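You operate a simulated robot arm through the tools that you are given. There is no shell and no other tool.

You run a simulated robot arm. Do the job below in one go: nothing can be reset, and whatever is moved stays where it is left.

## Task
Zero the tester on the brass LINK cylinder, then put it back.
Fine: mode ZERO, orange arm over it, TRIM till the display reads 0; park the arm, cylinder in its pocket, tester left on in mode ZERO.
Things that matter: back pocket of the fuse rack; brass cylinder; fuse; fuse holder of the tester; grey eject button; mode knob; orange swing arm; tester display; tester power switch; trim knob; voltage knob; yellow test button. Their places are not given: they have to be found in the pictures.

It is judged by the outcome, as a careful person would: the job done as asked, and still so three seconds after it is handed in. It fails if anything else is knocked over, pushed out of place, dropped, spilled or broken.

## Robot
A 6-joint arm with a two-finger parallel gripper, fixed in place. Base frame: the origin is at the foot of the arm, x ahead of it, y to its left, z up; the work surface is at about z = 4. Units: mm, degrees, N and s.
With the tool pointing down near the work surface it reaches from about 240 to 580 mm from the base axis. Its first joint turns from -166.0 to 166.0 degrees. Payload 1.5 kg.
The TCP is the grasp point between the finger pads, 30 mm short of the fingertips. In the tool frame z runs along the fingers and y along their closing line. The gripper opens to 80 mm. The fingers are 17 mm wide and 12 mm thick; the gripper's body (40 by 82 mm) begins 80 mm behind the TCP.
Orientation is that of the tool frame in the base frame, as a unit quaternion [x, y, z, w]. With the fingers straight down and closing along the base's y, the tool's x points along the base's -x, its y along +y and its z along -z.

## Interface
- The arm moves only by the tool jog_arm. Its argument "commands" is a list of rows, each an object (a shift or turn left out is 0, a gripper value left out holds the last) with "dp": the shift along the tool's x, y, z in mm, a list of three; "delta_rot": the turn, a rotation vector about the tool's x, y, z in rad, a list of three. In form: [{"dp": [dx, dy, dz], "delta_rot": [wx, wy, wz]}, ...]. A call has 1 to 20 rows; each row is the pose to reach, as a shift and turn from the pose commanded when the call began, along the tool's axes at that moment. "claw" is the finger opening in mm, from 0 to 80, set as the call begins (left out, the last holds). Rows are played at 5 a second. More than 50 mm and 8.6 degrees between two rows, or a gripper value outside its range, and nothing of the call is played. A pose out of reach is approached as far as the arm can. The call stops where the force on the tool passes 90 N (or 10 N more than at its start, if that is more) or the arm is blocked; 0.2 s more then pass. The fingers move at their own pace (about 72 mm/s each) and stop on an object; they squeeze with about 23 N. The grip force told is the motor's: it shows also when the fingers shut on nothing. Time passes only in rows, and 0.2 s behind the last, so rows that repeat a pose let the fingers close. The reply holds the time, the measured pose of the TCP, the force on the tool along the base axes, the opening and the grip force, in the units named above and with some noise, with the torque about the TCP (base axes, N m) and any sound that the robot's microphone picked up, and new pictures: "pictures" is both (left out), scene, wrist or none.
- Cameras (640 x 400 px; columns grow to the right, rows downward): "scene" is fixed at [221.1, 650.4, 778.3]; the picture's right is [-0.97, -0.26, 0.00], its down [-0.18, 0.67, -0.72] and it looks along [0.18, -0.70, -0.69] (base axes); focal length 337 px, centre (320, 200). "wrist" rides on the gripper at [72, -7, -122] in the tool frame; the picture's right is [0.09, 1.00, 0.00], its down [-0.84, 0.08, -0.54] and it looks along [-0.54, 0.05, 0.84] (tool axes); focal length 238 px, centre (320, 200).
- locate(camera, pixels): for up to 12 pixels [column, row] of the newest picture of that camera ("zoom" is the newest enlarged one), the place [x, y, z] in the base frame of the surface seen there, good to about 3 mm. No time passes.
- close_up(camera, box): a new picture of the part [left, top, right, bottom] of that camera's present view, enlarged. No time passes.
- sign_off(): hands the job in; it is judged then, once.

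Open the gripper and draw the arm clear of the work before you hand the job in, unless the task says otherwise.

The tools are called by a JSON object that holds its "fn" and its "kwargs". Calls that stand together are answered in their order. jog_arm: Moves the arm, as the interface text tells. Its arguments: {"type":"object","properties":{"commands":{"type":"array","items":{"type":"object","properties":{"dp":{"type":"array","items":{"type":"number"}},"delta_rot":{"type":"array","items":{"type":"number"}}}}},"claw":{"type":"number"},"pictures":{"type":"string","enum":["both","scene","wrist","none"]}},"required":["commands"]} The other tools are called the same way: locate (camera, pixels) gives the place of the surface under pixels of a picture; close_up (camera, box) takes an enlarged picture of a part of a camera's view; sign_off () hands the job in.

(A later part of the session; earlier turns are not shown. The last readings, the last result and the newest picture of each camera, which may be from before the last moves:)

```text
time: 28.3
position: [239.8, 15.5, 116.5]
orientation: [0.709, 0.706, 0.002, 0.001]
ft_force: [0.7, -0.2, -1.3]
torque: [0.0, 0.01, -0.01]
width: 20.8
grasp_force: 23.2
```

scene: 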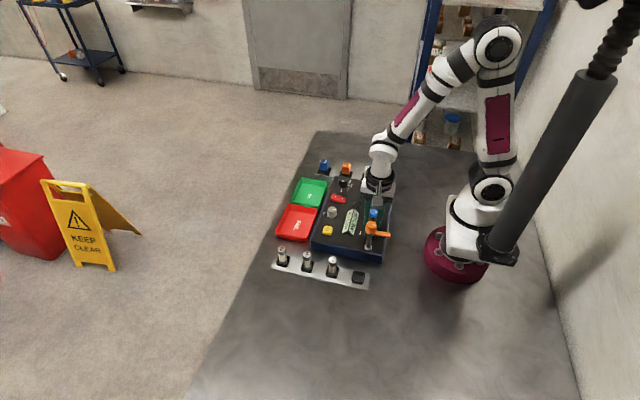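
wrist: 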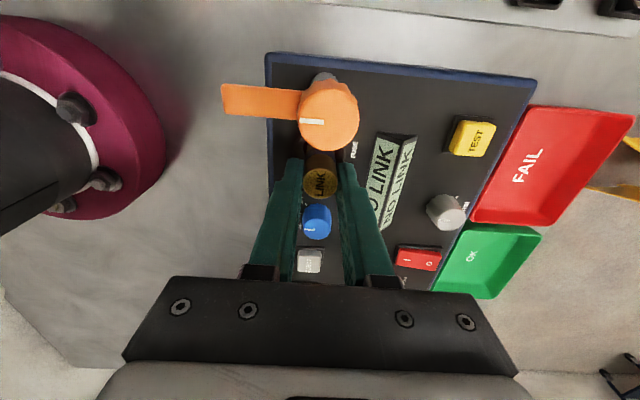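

No contact force yet (link bottom ≈ z 52). I continue in 1 mm steps.

{"fn": "jog_arm", "kwargs": {"commands": [{"dp": [0, 0, 1]}, {"dp": [0, 0, 2]}, {"dp": [0, 0, 3]}, {"dp": [0, 0, 4]}, {"dp": [0, 0, 4]}], "claw": 0, "pictures": "none"}}

```text
time: 29.5
position: [240.9, 14.2, 112.9]
orientation: [0.708, 0.706, 0.001, 0.001]
ft_force: [0.3, 0.0, -1.7]
torque: [-0.01, 0.01, 0.0]
width: 21.2
grasp_force: 23.1
```

{"fn": "jog_arm", "kwargs": {"commands": [{"dp": [0, 0, 1]}, {"dp": [0, 0, 2]}, {"dp": [0, 0, 2]}], "claw": 0, "pictures": "wrist"}}

```text
time: 30.3
position: [241.4, 14.4, 111.6]
orientation: [0.708, 0.706, 0.002, 0.001]
ft_force: [-0.4, 0.0, 16.5]
torque: [-0.03, 0.24, 0.02]
width: 21.1
grasp_force: 23.2
```

wrist: 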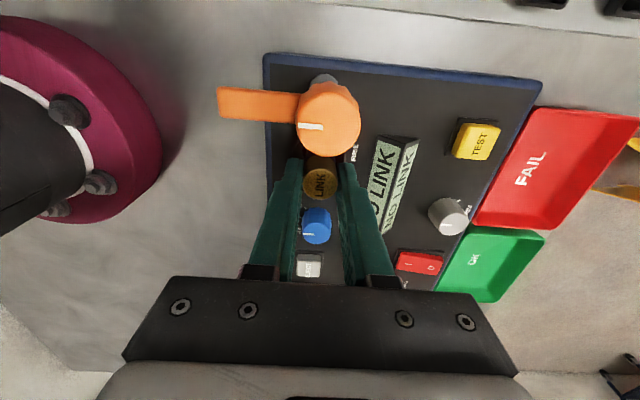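

Contact at 16 N with TCP z≈111.4 means the LINK is on the holder floor. I open a bit and lift straight up.

{"fn": "jog_arm", "kwargs": {"commands": [{"dp": [0, 0, -0.5]}, {"dp": [0, 0, -0.5]}, {"dp": [0, 0, -5]}, {"dp": [0, 0, -15]}, {"dp": [0, 0, -35]}, {"dp": [0, 0, -60]}, {"dp": [0, 0, -95]}, {"dp": [0, 0, -95]}], "claw": 40}}

```text
time: 32.1
position: [240.7, 14.7, 206.3]
orientation: [0.709, 0.706, 0.001, 0.001]
ft_force: [0.8, 0.4, 0.4]
torque: [0.0, 0.01, 0.0]
width: 40.1
grasp_force: 0.1
```

scene: 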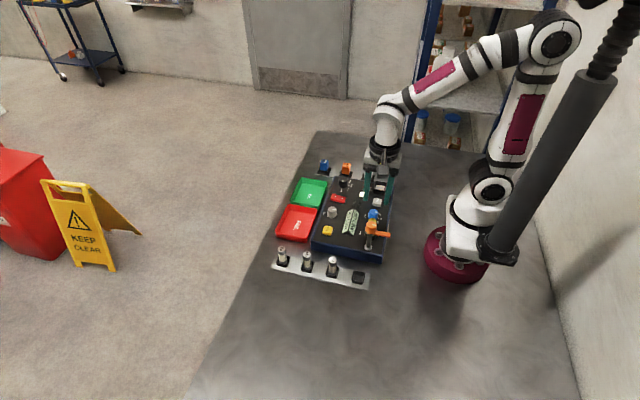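
wrist: 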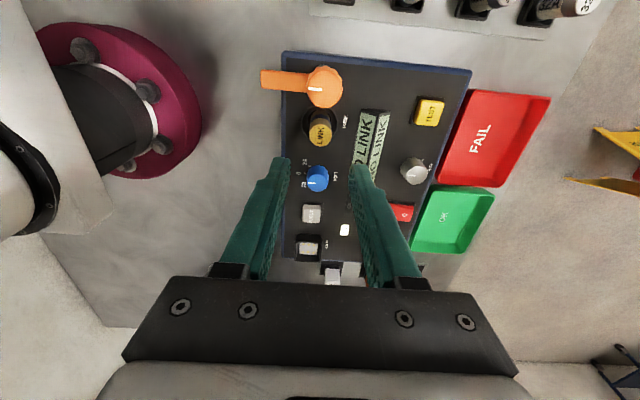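

The LINK stands in the holder at wrist (320,128). I take a close-up of the orange knob and LINK for accurate locating.

{"fn": "close_up", "kwargs": {"camera": "wrist", "box": [250, 50, 370, 160]}}

```text
3.64 times, centred on (310, 105) of wrist
```

zoom: 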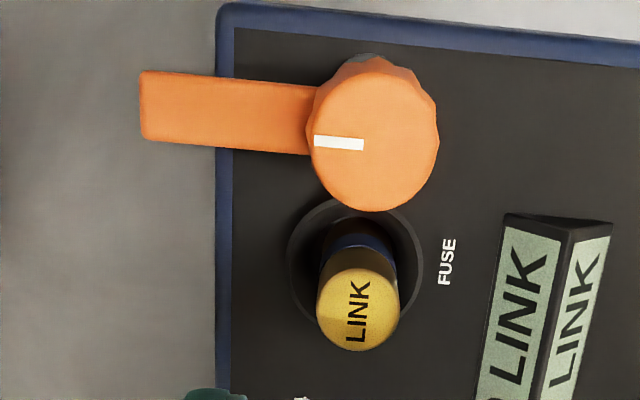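

{"fn": "locate", "kwargs": {"camera": "zoom", "pixels": [[373, 148], [311, 148], [433, 148], [373, 92], [373, 206], [338, 148], [358, 308], [318, 308], [398, 308], [150, 105], [230, 112], [290, 120]]}}

```text
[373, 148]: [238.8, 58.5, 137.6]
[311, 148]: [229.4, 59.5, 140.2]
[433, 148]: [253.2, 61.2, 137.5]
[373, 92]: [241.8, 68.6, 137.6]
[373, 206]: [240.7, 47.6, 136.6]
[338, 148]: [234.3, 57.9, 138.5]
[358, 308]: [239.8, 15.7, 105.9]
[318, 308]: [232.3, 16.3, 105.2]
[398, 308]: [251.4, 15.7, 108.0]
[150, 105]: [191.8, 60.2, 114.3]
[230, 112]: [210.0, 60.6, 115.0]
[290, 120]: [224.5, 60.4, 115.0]
```

The orange knob axis is (240.5,59.5), top z 137.5, lever top z 114.5 pointing to -x. I move over the knob and lower so tips end at z≈118, above the lever.

{"fn": "jog_arm", "kwargs": {"commands": [{"dp": [20, 0, 0]}, {"dp": [40, 0, 0]}, {"dp": [45, 0, 0]}, {"dp": [45, 0, 10]}, {"dp": [45, 0, 25]}, {"dp": [45, 0, 40]}, {"dp": [45, 0, 52]}, {"dp": [45, 0, 57]}, {"dp": [45, 0, 57]}], "claw": 40}}

```text
time: 34.1
position: [238.6, 59.4, 149.2]
orientation: [0.709, 0.705, 0.001, 0.001]
ft_force: [-0.2, 0.4, 0.6]
torque: [-0.01, -0.01, 0.0]
width: 39.9
grasp_force: 0.1
```

scene: 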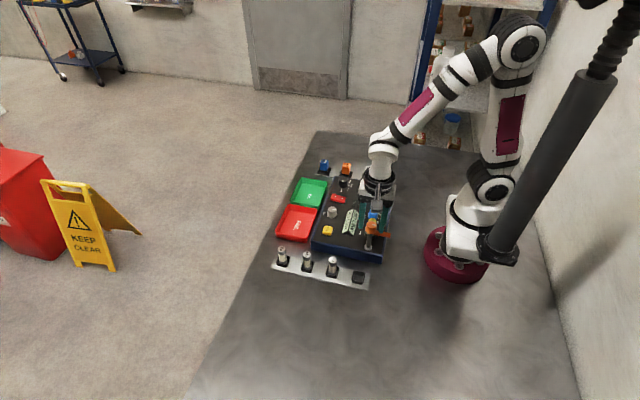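
wrist: 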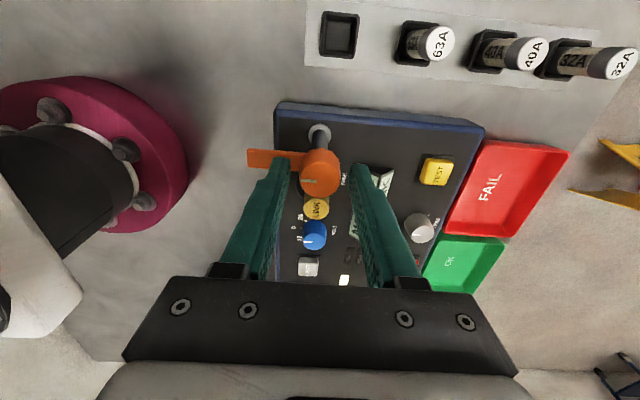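

Fingers straddle the knob at wrist (320,176), the left one above the lever. I close on it.

{"fn": "jog_arm", "kwargs": {"commands": [{"dp": [0, 0, 0]}, {"dp": [0, 0, 0]}, {"dp": [0, 0, 0]}], "claw": 0}}

```text
time: 34.9
position: [239.1, 60.1, 150.1]
orientation: [0.708, 0.706, 0.001, 0.0]
ft_force: [-2.2, 1.3, -2.8]
torque: [0.03, 0.03, -0.01]
width: 27.4
grasp_force: 37.7
```

scene: 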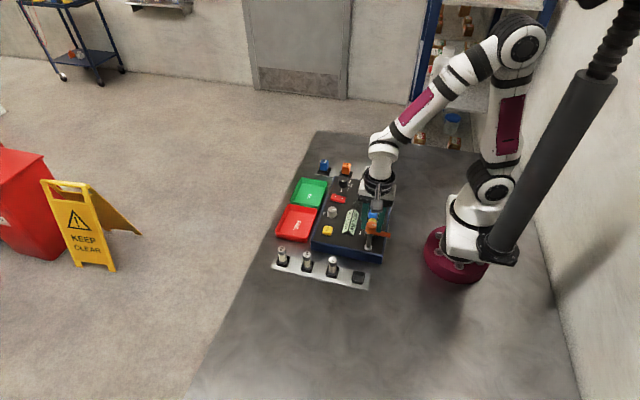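
wrist: 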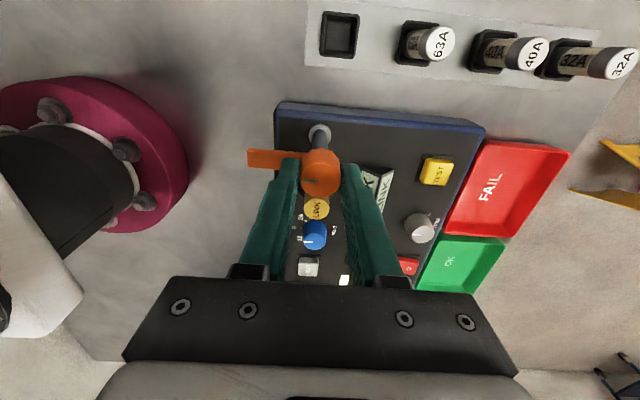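

Gripped (27.4 mm). I turn it counter-clockwise as seen from above by 45° first and check.

{"fn": "jog_arm", "kwargs": {"commands": [{"delta_rot": [0, 0, -0.1]}, {"delta_rot": [0, 0, -0.2]}, {"delta_rot": [0, 0, -0.3]}, {"delta_rot": [0, 0, -0.4]}, {"delta_rot": [0, 0, -0.5]}, {"delta_rot": [0, 0, -0.6]}, {"delta_rot": [0, 0, -0.7]}, {"delta_rot": [0, 0, -0.785]}], "claw": 0}}

```text
time: 36.7
position: [240.0, 59.3, 147.9]
orientation: [0.384, 0.923, 0.001, 0.001]
ft_force: [8.4, -7.6, -23.5]
torque: [-0.13, -0.14, 0.01]
width: 27.1
grasp_force: 38.1
```

scene: 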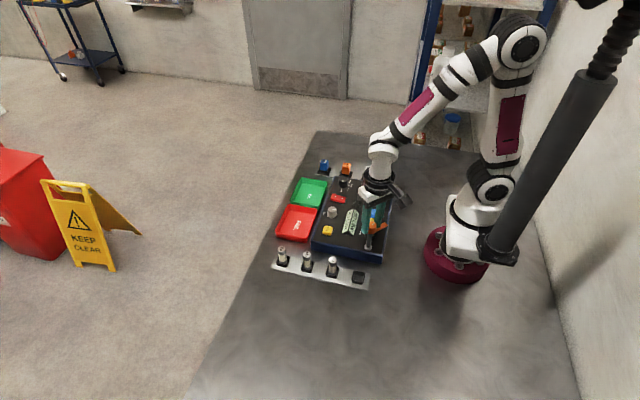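
wrist: 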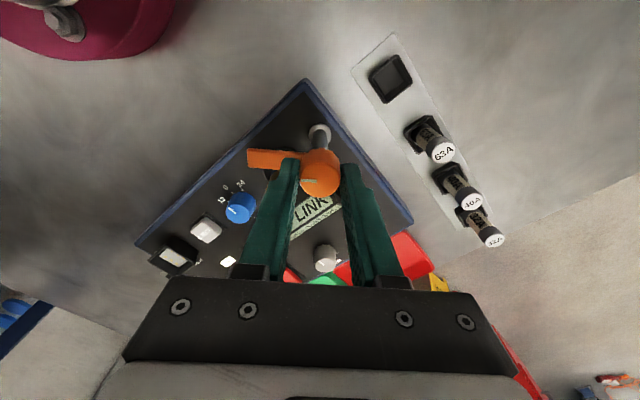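

The lever follows (45°), but the tool reads −23 N in z, as if the knob pulls downward. I ease the tool down 1 mm and read again.

{"fn": "jog_arm", "kwargs": {"commands": [{"dp": [0, 0, 0.5]}, {"dp": [0, 0, 1]}, {"dp": [0, 0, 1]}], "claw": 0, "pictures": "none"}}

{"fn": "close_up", "kwargs": {"camera": "scene", "box": [330, 180, 410, 260]}}

```text
time: 37.5
position: [240.7, 59.8, 148.9]
orientation: [0.385, 0.923, 0.001, 0.002]
ft_force: [-6.4, -13.8, 38.0]
torque: [-0.48, 0.29, 0.02]
width: 27.3
grasp_force: 37.8
```

```text
5.00 times, centred on (370, 220) of scene
```

zoom: 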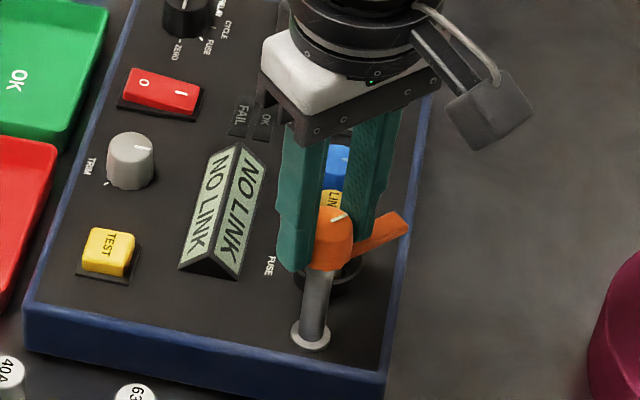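

Stiff in z with stiction: 1 mm was a bit too much (+38 N). I go back up 0.6 mm and continue the turn to 90°.

{"fn": "jog_arm", "kwargs": {"commands": [{"dp": [0, 0, -0.6]}, {"dp": [0, 0, -0.6], "delta_rot": [0, 0, -0.1]}, {"dp": [0, 0, -0.6], "delta_rot": [0, 0, -0.2]}, {"dp": [0, 0, -0.6], "delta_rot": [0, 0, -0.3]}, {"dp": [0, 0, -0.6], "delta_rot": [0, 0, -0.4]}, {"dp": [0, 0, -0.6], "delta_rot": [0, 0, -0.5]}, {"dp": [0, 0, -0.6], "delta_rot": [0, 0, -0.6]}], "claw": 0}}

```text
time: 39.1
position: [240.4, 59.5, 148.3]
orientation: [0.094, 0.996, 0.001, 0.0]
ft_force: [-16.6, 13.3, 29.0]
torque: [0.4, 0.33, 0.0]
width: 27.5
grasp_force: 38.2
```

scene: 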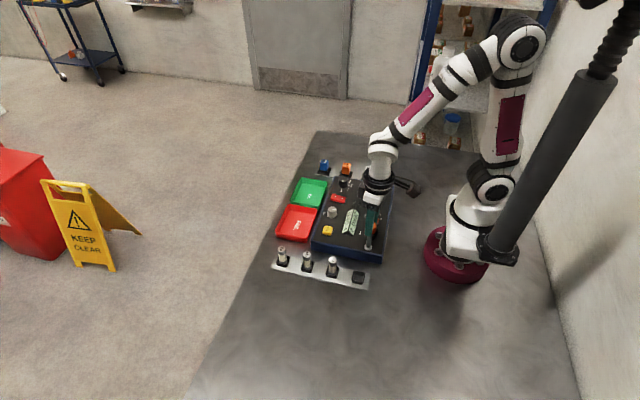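
wrist: 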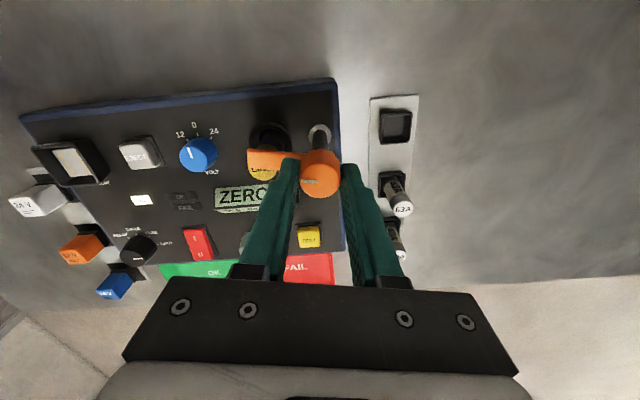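

Display now shows "ZERO …" with the lever nearly over the LINK (heading left 10.8°). I finish the turn.

{"fn": "jog_arm", "kwargs": {"commands": [{"delta_rot": [0, 0, -0.08]}, {"delta_rot": [0, 0, -0.16]}, {"delta_rot": [0, 0, -0.19]}, {"delta_rot": [0, 0, -0.19]}], "claw": 0}}

{"fn": "close_up", "kwargs": {"camera": "scene", "box": [330, 180, 410, 260]}}

{"fn": "close_up", "kwargs": {"camera": "wrist", "box": [180, 100, 350, 240]}}

```text
time: 40.1
position: [240.2, 61.4, 148.0]
orientation: [0.0, 1.0, 0.001, 0.002]
ft_force: [-8.3, 44.9, 22.8]
torque: [1.49, 0.28, -0.06]
width: 27.5
grasp_force: 37.6
```

scene: 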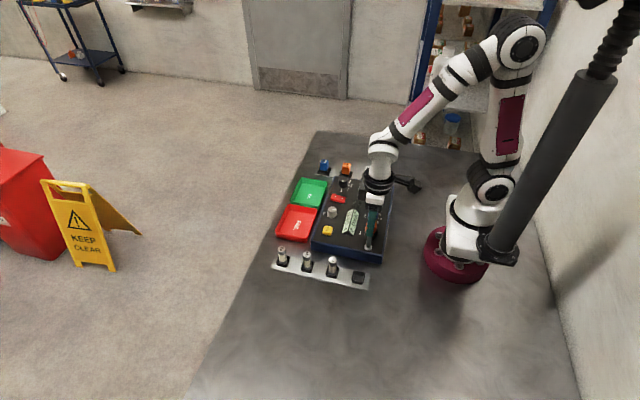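
wrist: 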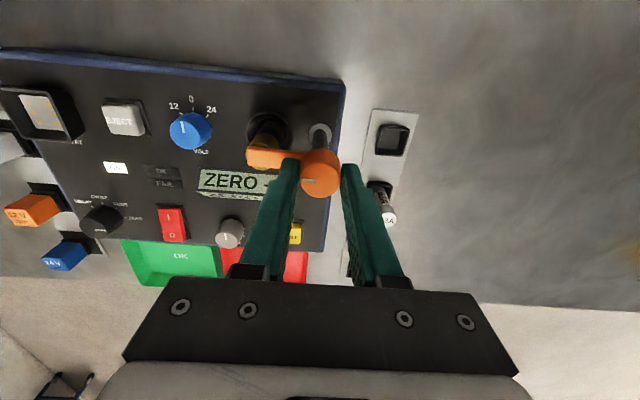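

```text
5.00 times, centred on (370, 220) of scene
```

zoom: 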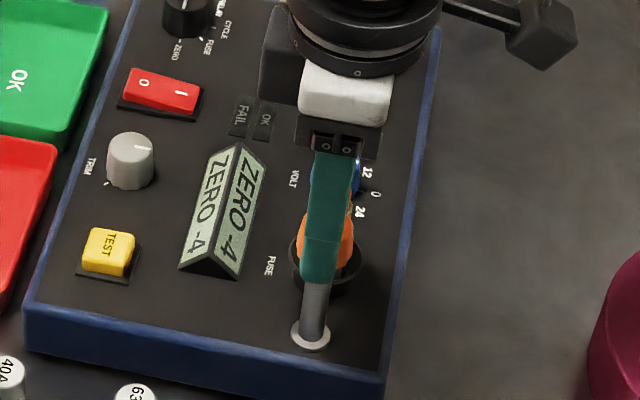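

```text
2.86 times, centred on (265, 170) of wrist
```

zoom: 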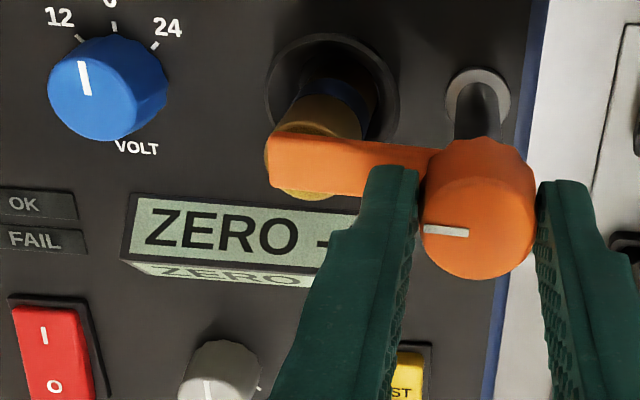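

Display reads "ZERO −4" with the lever over the LINK. I release the knob and lift straight up.

{"fn": "jog_arm", "kwargs": {"commands": [{"dp": [0, 0, 0]}, {"dp": [0, 0, 0]}, {"dp": [0, 0, -10]}, {"dp": [0, 0, -30]}, {"dp": [0, 0, -60]}, {"dp": [0, 0, -60]}], "claw": 44}}

{"fn": "close_up", "kwargs": {"camera": "scene", "box": [320, 180, 400, 260]}}

{"fn": "close_up", "kwargs": {"camera": "wrist", "box": [190, 60, 350, 190]}}

```text
time: 41.5
position: [239.2, 59.5, 207.8]
orientation: [0.0, 1.0, -0.001, 0.002]
ft_force: [0.0, 0.8, 0.1]
torque: [0.01, 0.02, -0.01]
width: 44.0
grasp_force: 0.1
```

scene: 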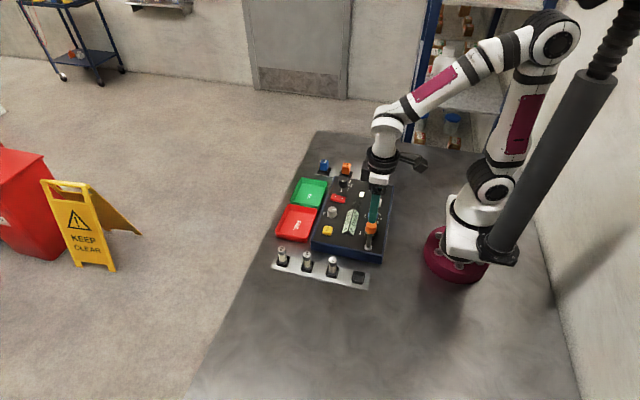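
wrist: 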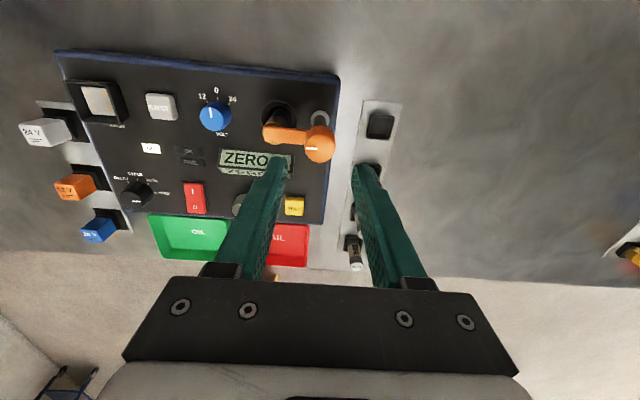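

```text
5.00 times, centred on (360, 220) of scene
```

zoom: 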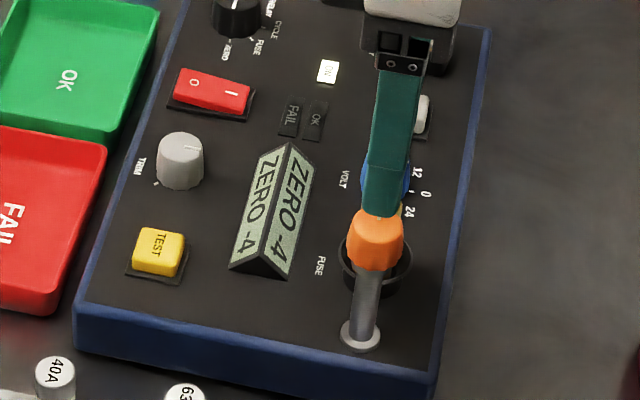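

```text
3.08 times, centred on (270, 125) of wrist
```

zoom: 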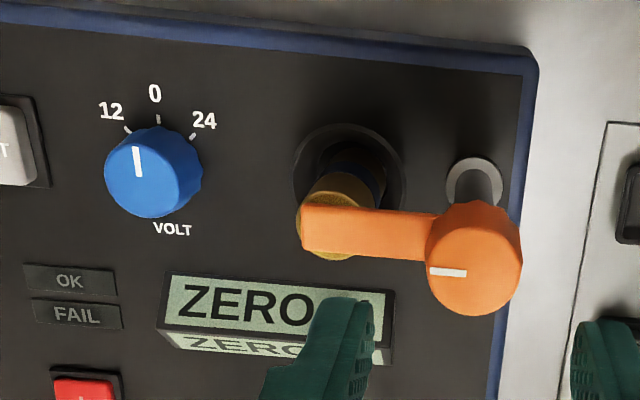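

Reading −4 needs trimming. I move over the TRIM knob at about (361,−36) with heading 0.

{"fn": "jog_arm", "kwargs": {"commands": [{"dp": [-30, -24, 0]}, {"dp": [-60, -48, 0]}, {"dp": [-90, -72, 8]}, {"dp": [-115, -91, 30]}, {"dp": [-120.7, -95.7, 50]}, {"dp": [-120.7, -95.7, 58]}, {"dp": [-120.7, -95.7, 58]}], "claw": 44}}

{"fn": "close_up", "kwargs": {"camera": "wrist", "box": [240, 60, 400, 180]}}

```text
time: 43.1
position: [361.0, -35.7, 149.3]
orientation: [0.0, 1.0, 0.0, 0.001]
ft_force: [-0.3, 0.4, 0.8]
torque: [-0.02, -0.01, 0.0]
width: 44.1
grasp_force: 0.0
```

scene: 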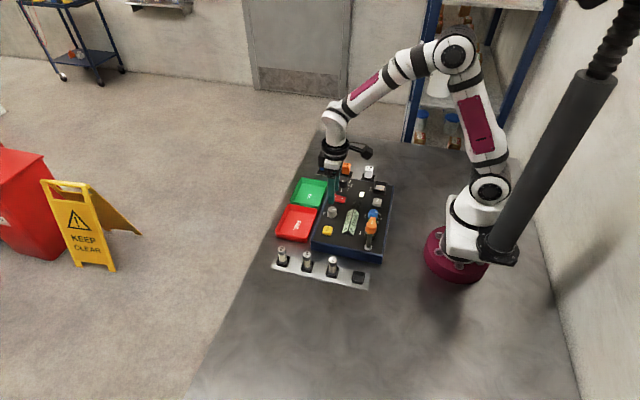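
wrist: 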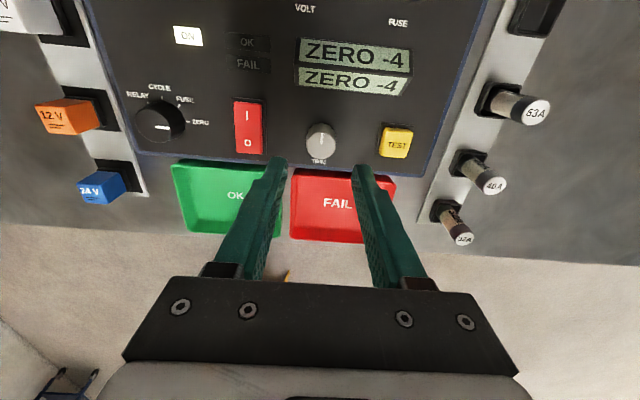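

```text
3.33 times, centred on (320, 120) of wrist
```

zoom: 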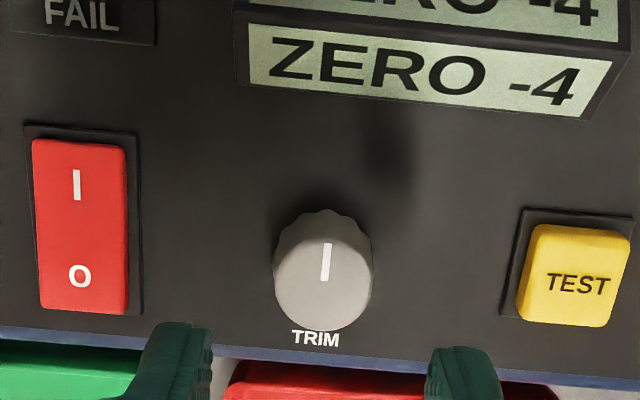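

Display clearly "ZERO −4", trim pointer at 12 o'clock. I locate the trim knob's top face (zoom centre about (321,281)).

{"fn": "locate", "kwargs": {"camera": "zoom", "pixels": [[321, 281], [277, 281], [367, 281], [322, 236], [321, 325], [326, 262]]}}

```text
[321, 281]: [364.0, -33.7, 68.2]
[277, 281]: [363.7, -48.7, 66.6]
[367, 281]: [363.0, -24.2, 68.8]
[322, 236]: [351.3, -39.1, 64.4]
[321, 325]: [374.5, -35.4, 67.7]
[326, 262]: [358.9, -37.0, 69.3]
```

{"fn": "jog_arm", "kwargs": {"commands": [{"dp": [-1, -0.5, 20]}, {"dp": [-1, -0.5, 40]}, {"dp": [-1, -0.5, 55]}, {"dp": [-1, -0.5, 63]}, {"dp": [-1, -0.5, 67]}, {"dp": [-1, -0.5, 67]}], "claw": 44, "pictures": "wrist"}}

{"fn": "jog_arm", "kwargs": {"commands": [{"dp": [0, 0, 0]}, {"dp": [0, 0, 0]}, {"dp": [0, 0, 0]}], "claw": 0, "pictures": "wrist"}}

```text
time: 44.5
position: [361.9, -38.7, 84.7]
orientation: [0.0, 1.0, 0.0, 0.002]
ft_force: [-0.1, 0.0, 0.3]
torque: [0.01, -0.01, -0.01]
width: 43.9
grasp_force: 0.1
```

wrist: 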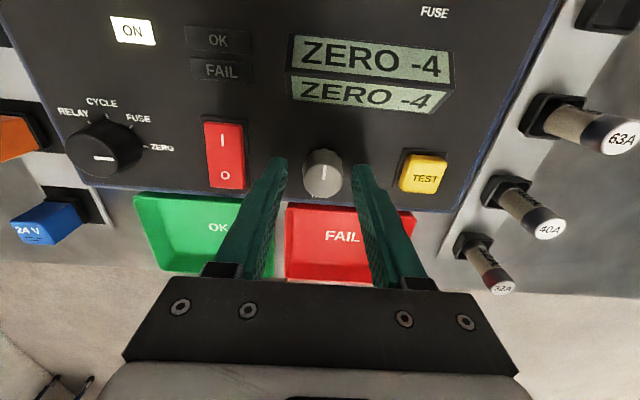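

```text
time: 45.3
position: [361.4, -35.7, 82.6]
orientation: [0.001, 1.0, 0.002, 0.0]
ft_force: [0.3, 65.1, 1.6]
torque: [1.91, 0.19, 0.16]
width: 26.6
grasp_force: 37.8
```

wrist: 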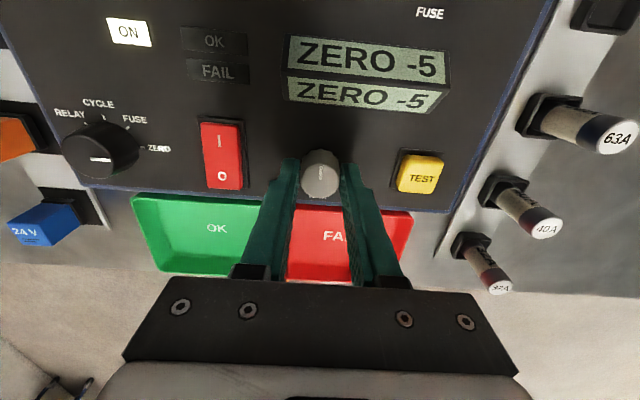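

The grip gives 65 N sideways (+y), so the axis is slightly to +y; display now −5. I shift +1 mm in y to relax.

{"fn": "jog_arm", "kwargs": {"commands": [{"dp": [0, 0.5, 0]}, {"dp": [0, 1, 0]}, {"dp": [0, 1, 0]}], "claw": 0, "pictures": "none"}}

```text
time: 46.1
position: [361.8, -35.5, 83.3]
orientation: [0.001, 1.0, 0.001, 0.001]
ft_force: [-3.4, 45.3, 4.7]
torque: [1.42, -0.06, 0.09]
width: 26.6
grasp_force: 37.6
```

{"fn": "jog_arm", "kwargs": {"commands": [{"dp": [0, 1, 0]}, {"dp": [0, 2, 0]}, {"dp": [0, 2, 0]}], "claw": 0, "pictures": "wrist"}}

```text
time: 46.9
position: [361.3, -35.5, 84.9]
orientation: [-0.001, 1.0, -0.001, 0.002]
ft_force: [-7.4, 1.0, 2.3]
torque: [0.08, 0.23, -0.02]
width: 26.3
grasp_force: 37.5
```

wrist: 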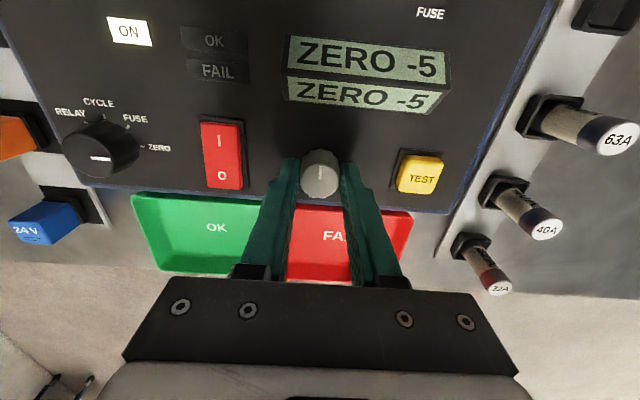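

Side force is gone. Now I try a small clockwise turn of 0.1 rad to see the sense of the trim.

{"fn": "jog_arm", "kwargs": {"commands": [{"delta_rot": [0, 0, 0.05]}, {"delta_rot": [0, 0, 0.1]}, {"delta_rot": [0, 0, 0.1]}], "claw": 0, "pictures": "wrist"}}

```text
time: 47.7
position: [362.4, -34.2, 83.2]
orientation: [0.051, 0.999, 0.0, 0.001]
ft_force: [-8.4, -23.9, -6.0]
torque: [-0.75, 0.13, -0.08]
width: 26.2
grasp_force: 37.5
```

wrist: 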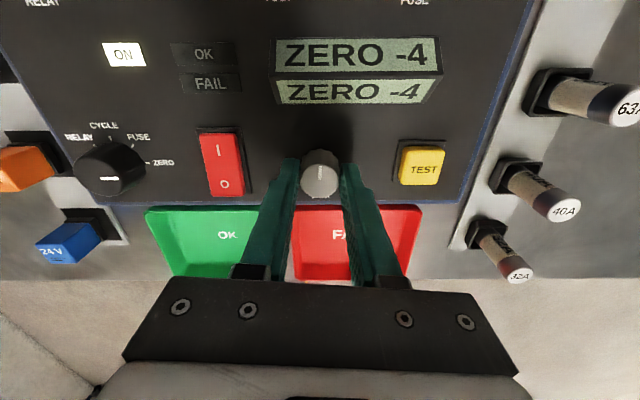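

Clockwise raises it (−5 → −4). I turn a further 0.3 rad and read.

{"fn": "jog_arm", "kwargs": {"commands": [{"delta_rot": [0, 0, 0.1]}, {"delta_rot": [0, 0, 0.2]}, {"delta_rot": [0, 0, 0.3]}, {"delta_rot": [0, 0, 0.3]}], "claw": 0, "pictures": "wrist"}}

```text
time: 48.7
position: [362.3, -33.7, 83.7]
orientation: [0.199, 0.98, 0.0, 0.001]
ft_force: [-4.5, -27.3, -21.3]
torque: [-0.71, 0.3, -0.04]
width: 26.6
grasp_force: 37.6
```

wrist: 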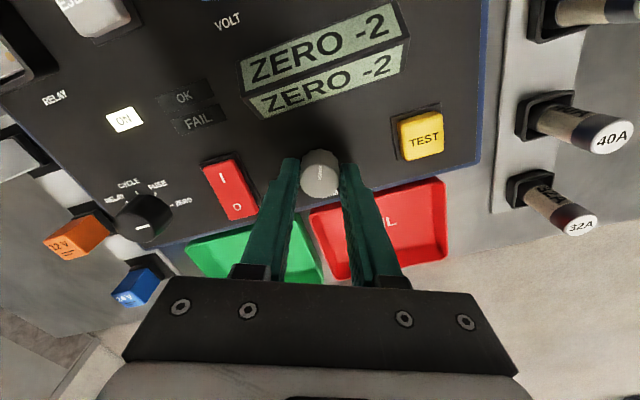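

−2 now; about 0.15 rad per unit. I relax the side force a little and turn another 0.2 rad.

{"fn": "jog_arm", "kwargs": {"commands": [{"dp": [-0.4, -0.9, 0.3], "delta_rot": [0, 0, 0]}, {"dp": [-0.4, -0.9, 0.3], "delta_rot": [0, 0, 0.1]}, {"dp": [-0.4, -0.9, 0.3], "delta_rot": [0, 0, 0.2]}, {"dp": [-0.4, -0.9, 0.3], "delta_rot": [0, 0, 0.2]}], "claw": 0, "pictures": "wrist"}}

```text
time: 49.7
position: [361.9, -33.9, 83.3]
orientation: [0.295, 0.956, 0.0, 0.0]
ft_force: [-3.0, 21.1, -11.6]
torque: [0.57, 0.07, 0.02]
width: 26.2
grasp_force: 37.4
```

wrist: 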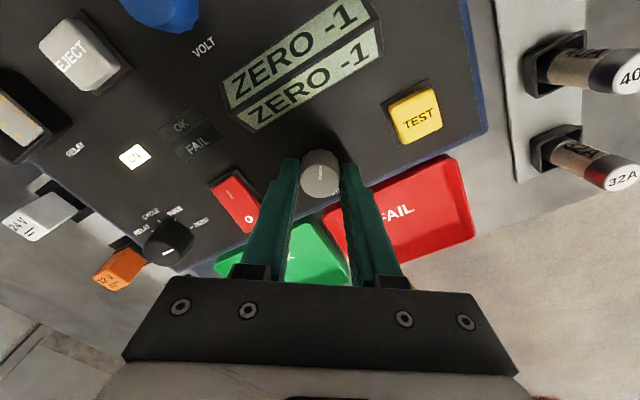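

−1 now. I turn in finer steps of 0.08 rad.

{"fn": "jog_arm", "kwargs": {"commands": [{"delta_rot": [0, 0, 0.04]}, {"delta_rot": [0, 0, 0.08]}, {"delta_rot": [0, 0, 0.08]}], "claw": 0, "pictures": "wrist"}}

```text
time: 50.5
position: [364.1, -35.4, 83.8]
orientation: [0.334, 0.943, 0.001, 0.003]
ft_force: [18.1, 38.8, -13.4]
torque: [1.01, -0.5, 0.01]
width: 26.5
grasp_force: 37.4
```

wrist: 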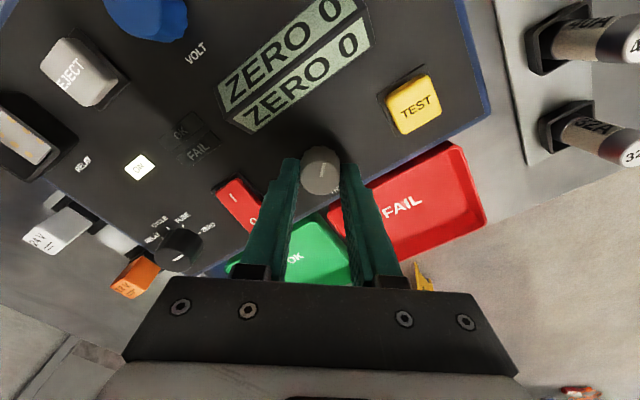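

Display reads 0. Before releasing I relax the side force (18,39 N) by shifting ~(0.9,1.8) mm and turn 0.03 rad more to sit mid-band.

{"fn": "jog_arm", "kwargs": {"commands": [{"dp": [0.2, 1.0, 0.1], "delta_rot": [0, 0, 0.01]}, {"dp": [0.4, 1.9, 0.2], "delta_rot": [0, 0, 0.03]}, {"dp": [0.4, 1.9, 0.2], "delta_rot": [0, 0, 0.03]}], "claw": 0, "pictures": "wrist"}}

```text
time: 51.3
position: [364.5, -35.2, 84.5]
orientation: [0.348, 0.938, -0.001, 0.003]
ft_force: [9.6, -13.2, 26.6]
torque: [-0.08, 0.13, 0.0]
width: 26.4
grasp_force: 37.2
```

wrist: 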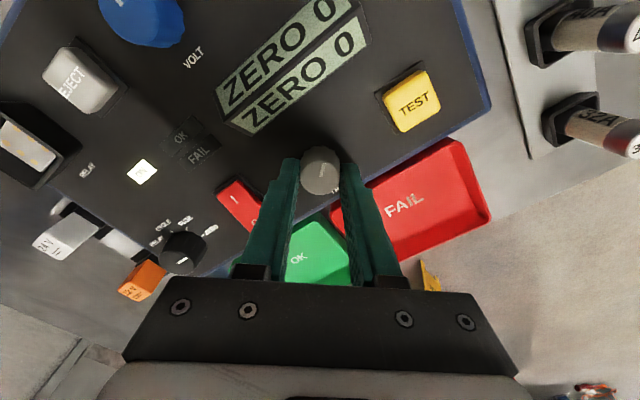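

Still 0 with moderate residual force. I open the fingers and check the display before lifting.

{"fn": "jog_arm", "kwargs": {"commands": [{"dp": [0, 0, -0.3]}, {"dp": [0, 0, -0.3]}, {"dp": [0, 0, -0.3]}], "claw": 44, "pictures": "wrist"}}

```text
time: 52.1
position: [362.3, -34.6, 83.2]
orientation: [0.348, 0.938, 0.0, 0.001]
ft_force: [0.5, -0.2, -0.3]
torque: [0.03, 0.02, -0.01]
width: 43.7
grasp_force: 0.0
```

wrist: 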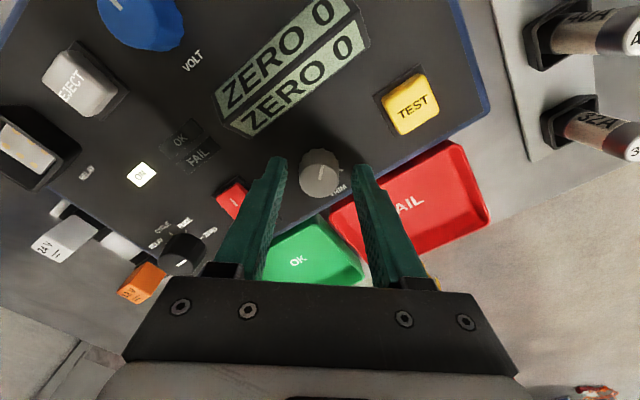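

Display stays 0 after release. I lift up and turn the tool back to heading 0.

{"fn": "jog_arm", "kwargs": {"commands": [{"dp": [0, 0, -10]}, {"dp": [0, 0, -35]}, {"dp": [0, 0, -70]}, {"dp": [0, 0, -105], "delta_rot": [0, 0, -0.14]}, {"dp": [0, 0, -124], "delta_rot": [0, 0, -0.28]}, {"dp": [0, 0, -124], "delta_rot": [0, 0, -0.42]}, {"dp": [0, 0, -124], "delta_rot": [0, 0, -0.56]}, {"dp": [0, 0, -124], "delta_rot": [0, 0, -0.7]}, {"dp": [0, 0, -124], "delta_rot": [0, 0, -0.711]}, {"dp": [0, 0, -124], "delta_rot": [0, 0, -0.711]}], "claw": 44}}

{"fn": "close_up", "kwargs": {"camera": "wrist", "box": [240, 20, 420, 160]}}

```text
time: 54.3
position: [363.2, -32.8, 207.2]
orientation: [-0.001, 1.0, 0.001, 0.001]
ft_force: [0.2, -0.6, -0.2]
torque: [0.0, 0.02, 0.01]
width: 43.9
grasp_force: 0.0
```

scene: 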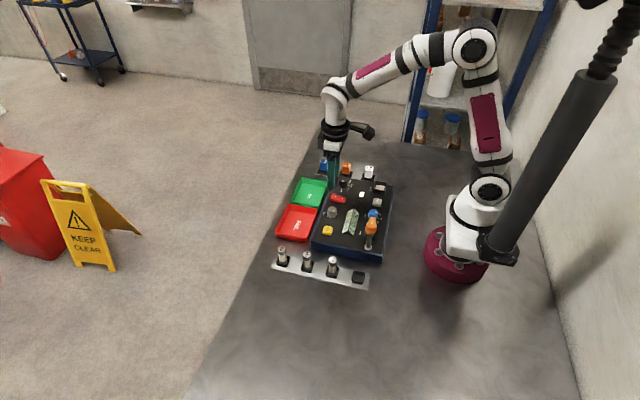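
wrist: 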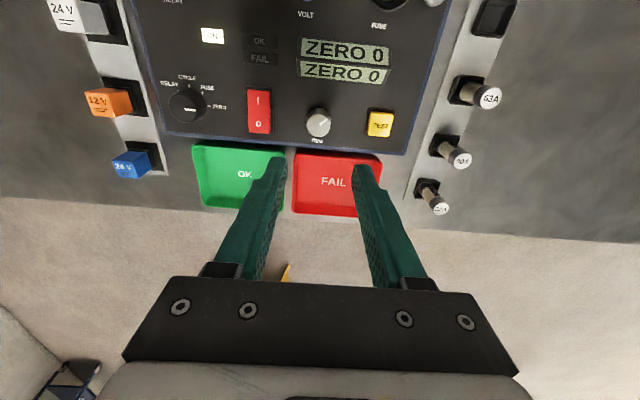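

```text
2.86 times, centred on (330, 90) of wrist
```

zoom: 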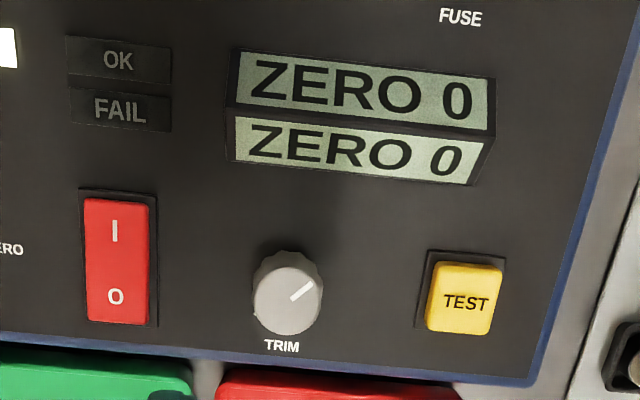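

Reads "ZERO 0" on both faces. Now I go back above the orange knob to park the arm.

{"fn": "jog_arm", "kwargs": {"commands": [{"dp": [30, 23, 0]}, {"dp": [60, 46, 0]}, {"dp": [90, 69, 0]}, {"dp": [115, 88, 0]}, {"dp": [122.5, 94.5, 0]}, {"dp": [122.5, 94.5, 0]}], "claw": 44}}

{"fn": "close_up", "kwargs": {"camera": "wrist", "box": [240, 70, 400, 190]}}

```text
time: 55.7
position: [238.6, 60.2, 206.1]
orientation: [-0.001, 1.0, 0.0, 0.001]
ft_force: [0.1, 0.2, -1.1]
torque: [-0.01, 0.01, 0.01]
width: 44.2
grasp_force: 0.0
```

scene: 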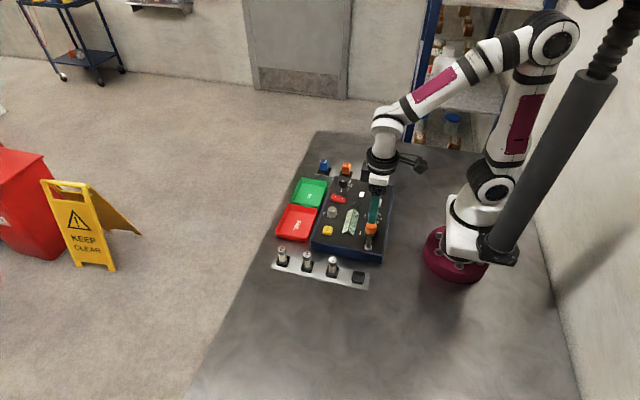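
wrist: 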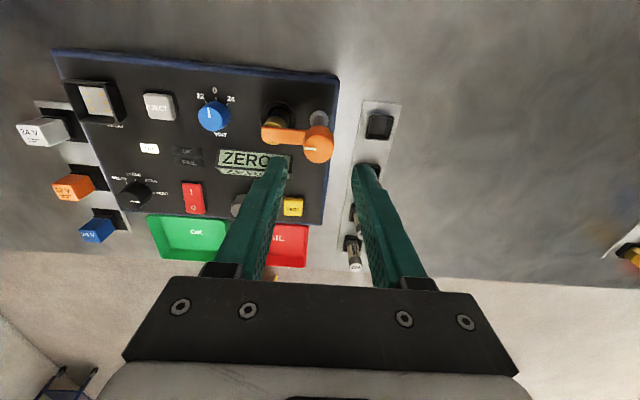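

```text
3.33 times, centred on (320, 130) of wrist
```

zoom: 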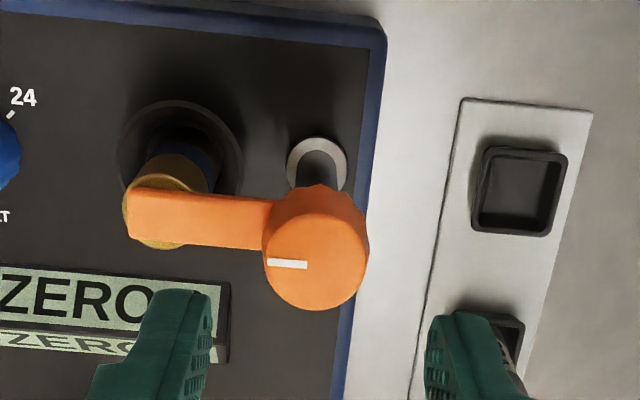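

Knob top is at wrist (319,148), aligned with the grasp line. I descend 57 mm and close on it.

{"fn": "jog_arm", "kwargs": {"commands": [{"dp": [0, 0, 15]}, {"dp": [0, 0, 32]}, {"dp": [0, 0, 46]}, {"dp": [0, 0, 54]}, {"dp": [0, 0, 57.5]}, {"dp": [0, 0, 57.5]}], "claw": 44, "pictures": "wrist"}}

{"fn": "jog_arm", "kwargs": {"commands": [{"dp": [0, 0, 0]}, {"dp": [0, 0, 0]}, {"dp": [0, 0, 0]}], "claw": 0, "pictures": "wrist"}}

```text
time: 57.1
position: [239.1, 60.2, 148.8]
orientation: [-0.001, 1.0, 0.0, 0.001]
ft_force: [0.5, 0.2, 0.0]
torque: [0.01, -0.03, 0.03]
width: 44.1
grasp_force: 0.1
```

wrist: 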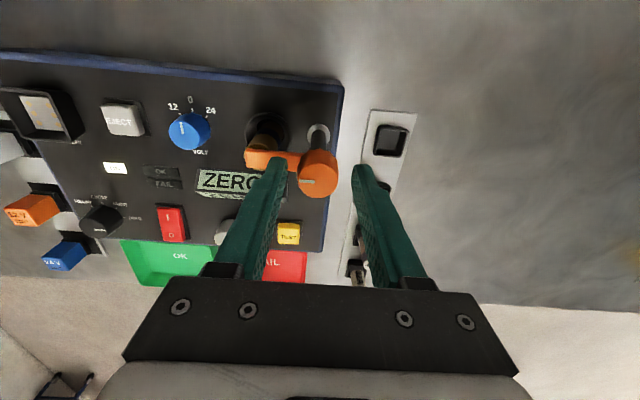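

```text
time: 57.9
position: [239.7, 61.1, 148.5]
orientation: [-0.001, 1.0, 0.0, 0.001]
ft_force: [3.9, -53.8, 6.9]
torque: [-1.55, -0.09, 0.0]
width: 27.2
grasp_force: 38.1
```

wrist: 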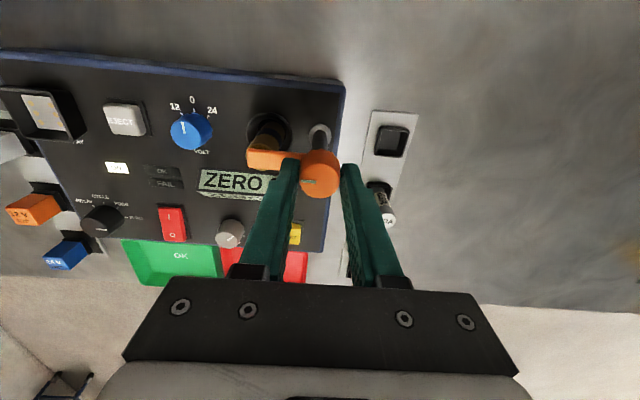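

Side force −54 N in y: I shift −2.5 mm in y to relax before turning.

{"fn": "jog_arm", "kwargs": {"commands": [{"dp": [0, -1.2, 0]}, {"dp": [0, -2.5, 0]}, {"dp": [0, -2.5, 0]}], "claw": 0, "pictures": "none"}}

```text
time: 58.7
position: [239.9, 60.0, 149.9]
orientation: [0.0, 1.0, 0.001, 0.001]
ft_force: [2.3, 38.7, -25.8]
torque: [0.97, -0.04, 0.01]
width: 27.3
grasp_force: 38.1
```

{"fn": "jog_arm", "kwargs": {"commands": [{"dp": [0, 0.5, 0]}, {"dp": [0, 1.0, 0.2]}, {"dp": [0, 1.0, 0.2]}], "claw": 0, "pictures": "none"}}

```text
time: 59.5
position: [239.4, 60.2, 149.1]
orientation: [-0.001, 1.0, 0.0, 0.001]
ft_force: [-19.0, 26.2, 26.1]
torque: [1.0, 0.8, 0.02]
width: 27.3
grasp_force: 38.3
```

Forces are moderate now. I turn the knob clockwise 90° to park, first half.

{"fn": "jog_arm", "kwargs": {"commands": [{"delta_rot": [0, 0, 0.1]}, {"delta_rot": [0, 0, 0.2]}, {"delta_rot": [0, 0, 0.3]}, {"delta_rot": [0, 0, 0.4]}, {"delta_rot": [0, 0, 0.5]}, {"delta_rot": [0, 0, 0.6]}, {"delta_rot": [0, 0, 0.7]}, {"delta_rot": [0, 0, 0.8]}], "claw": 0, "pictures": "wrist"}}

```text
time: 61.3
position: [239.8, 60.3, 149.5]
orientation: [0.39, 0.921, 0.0, 0.003]
ft_force: [2.9, 1.3, -2.7]
torque: [-0.02, -0.05, -0.01]
width: 27.0
grasp_force: 37.7
```

wrist: 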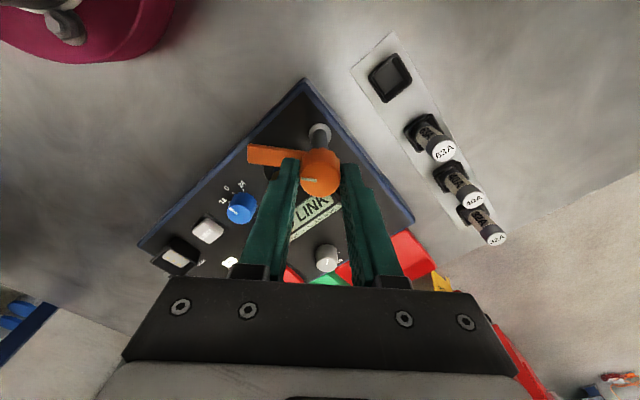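

Halfway with low forces. I turn the remaining 45° to the parked direction.

{"fn": "jog_arm", "kwargs": {"commands": [{"delta_rot": [0, 0, 0.1]}, {"delta_rot": [0, 0, 0.2]}, {"delta_rot": [0, 0, 0.3]}, {"delta_rot": [0, 0, 0.4]}, {"delta_rot": [0, 0, 0.5]}, {"delta_rot": [0, 0, 0.6]}, {"delta_rot": [0, 0, 0.7]}, {"delta_rot": [0, 0, 0.775]}, {"delta_rot": [0, 0, 0.775]}], "claw": 0}}

{"fn": "close_up", "kwargs": {"camera": "wrist", "box": [230, 90, 390, 220]}}

{"fn": "close_up", "kwargs": {"camera": "scene", "box": [330, 180, 410, 260]}}

```text
time: 63.3
position: [240.0, 60.4, 150.1]
orientation: [0.709, 0.705, 0.001, 0.0]
ft_force: [-1.8, 14.5, 16.6]
torque: [0.29, 0.12, 0.24]
width: 27.1
grasp_force: 37.8
```

scene: 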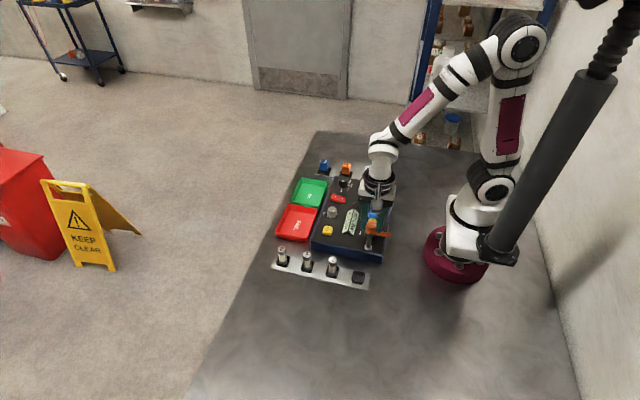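
wrist: 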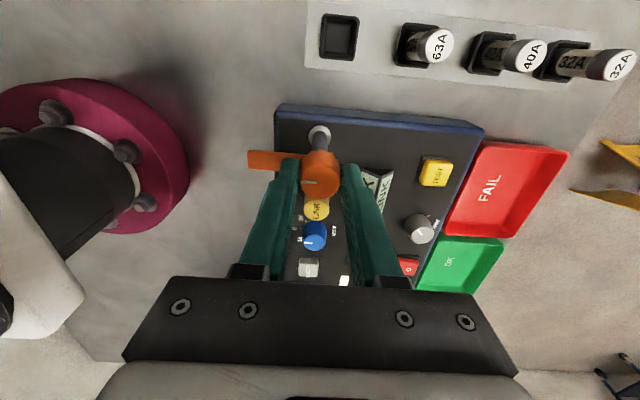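

```text
3.08 times, centred on (310, 155) of wrist
```

zoom: 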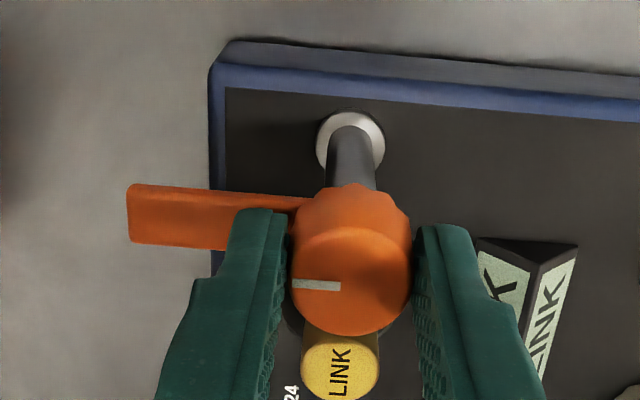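

```text
5.00 times, centred on (370, 220) of scene
```

zoom: 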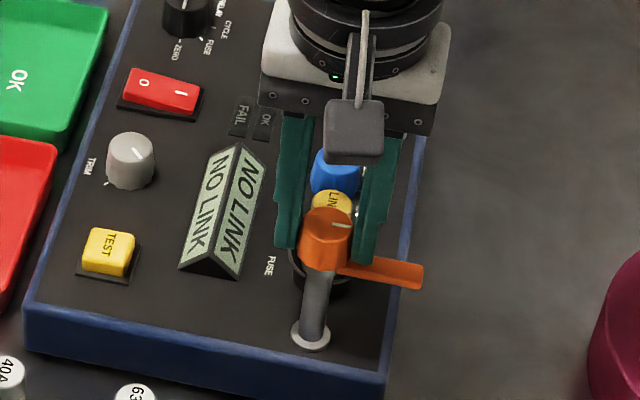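

The lever is back where it was (tip at scene zoom (422,275)), torque 0.24 Nm suggests its stop. I release and lift.

{"fn": "jog_arm", "kwargs": {"commands": [{"dp": [0, 0, 0]}, {"dp": [0, 0, 0]}, {"dp": [0, 0, -10]}, {"dp": [0, 0, -30]}, {"dp": [0, 0, -58]}, {"dp": [0, 0, -58]}], "claw": 42}}

{"fn": "close_up", "kwargs": {"camera": "wrist", "box": [250, 80, 400, 200]}}

```text
time: 64.7
position: [239.4, 59.3, 207.2]
orientation: [0.708, 0.706, 0.001, 0.001]
ft_force: [-0.5, 0.2, -0.1]
torque: [-0.01, 0.03, 0.0]
width: 42.0
grasp_force: 0.1
```

scene: 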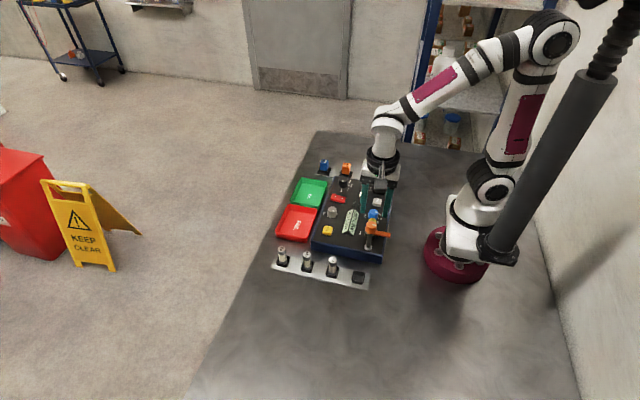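
wrist: 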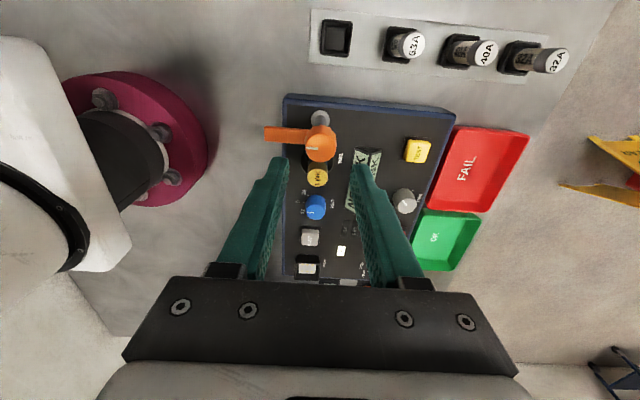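

```text
3.33 times, centred on (325, 140) of wrist
```

zoom: 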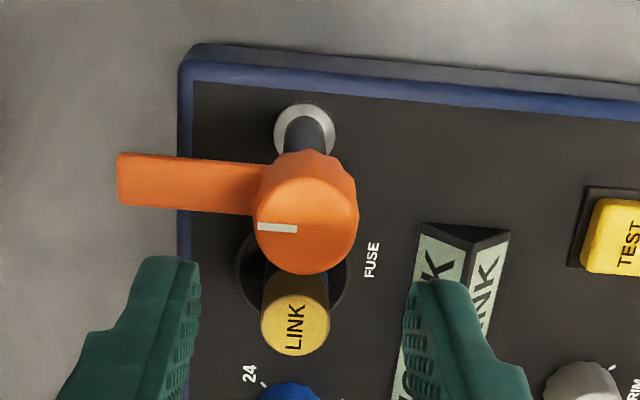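

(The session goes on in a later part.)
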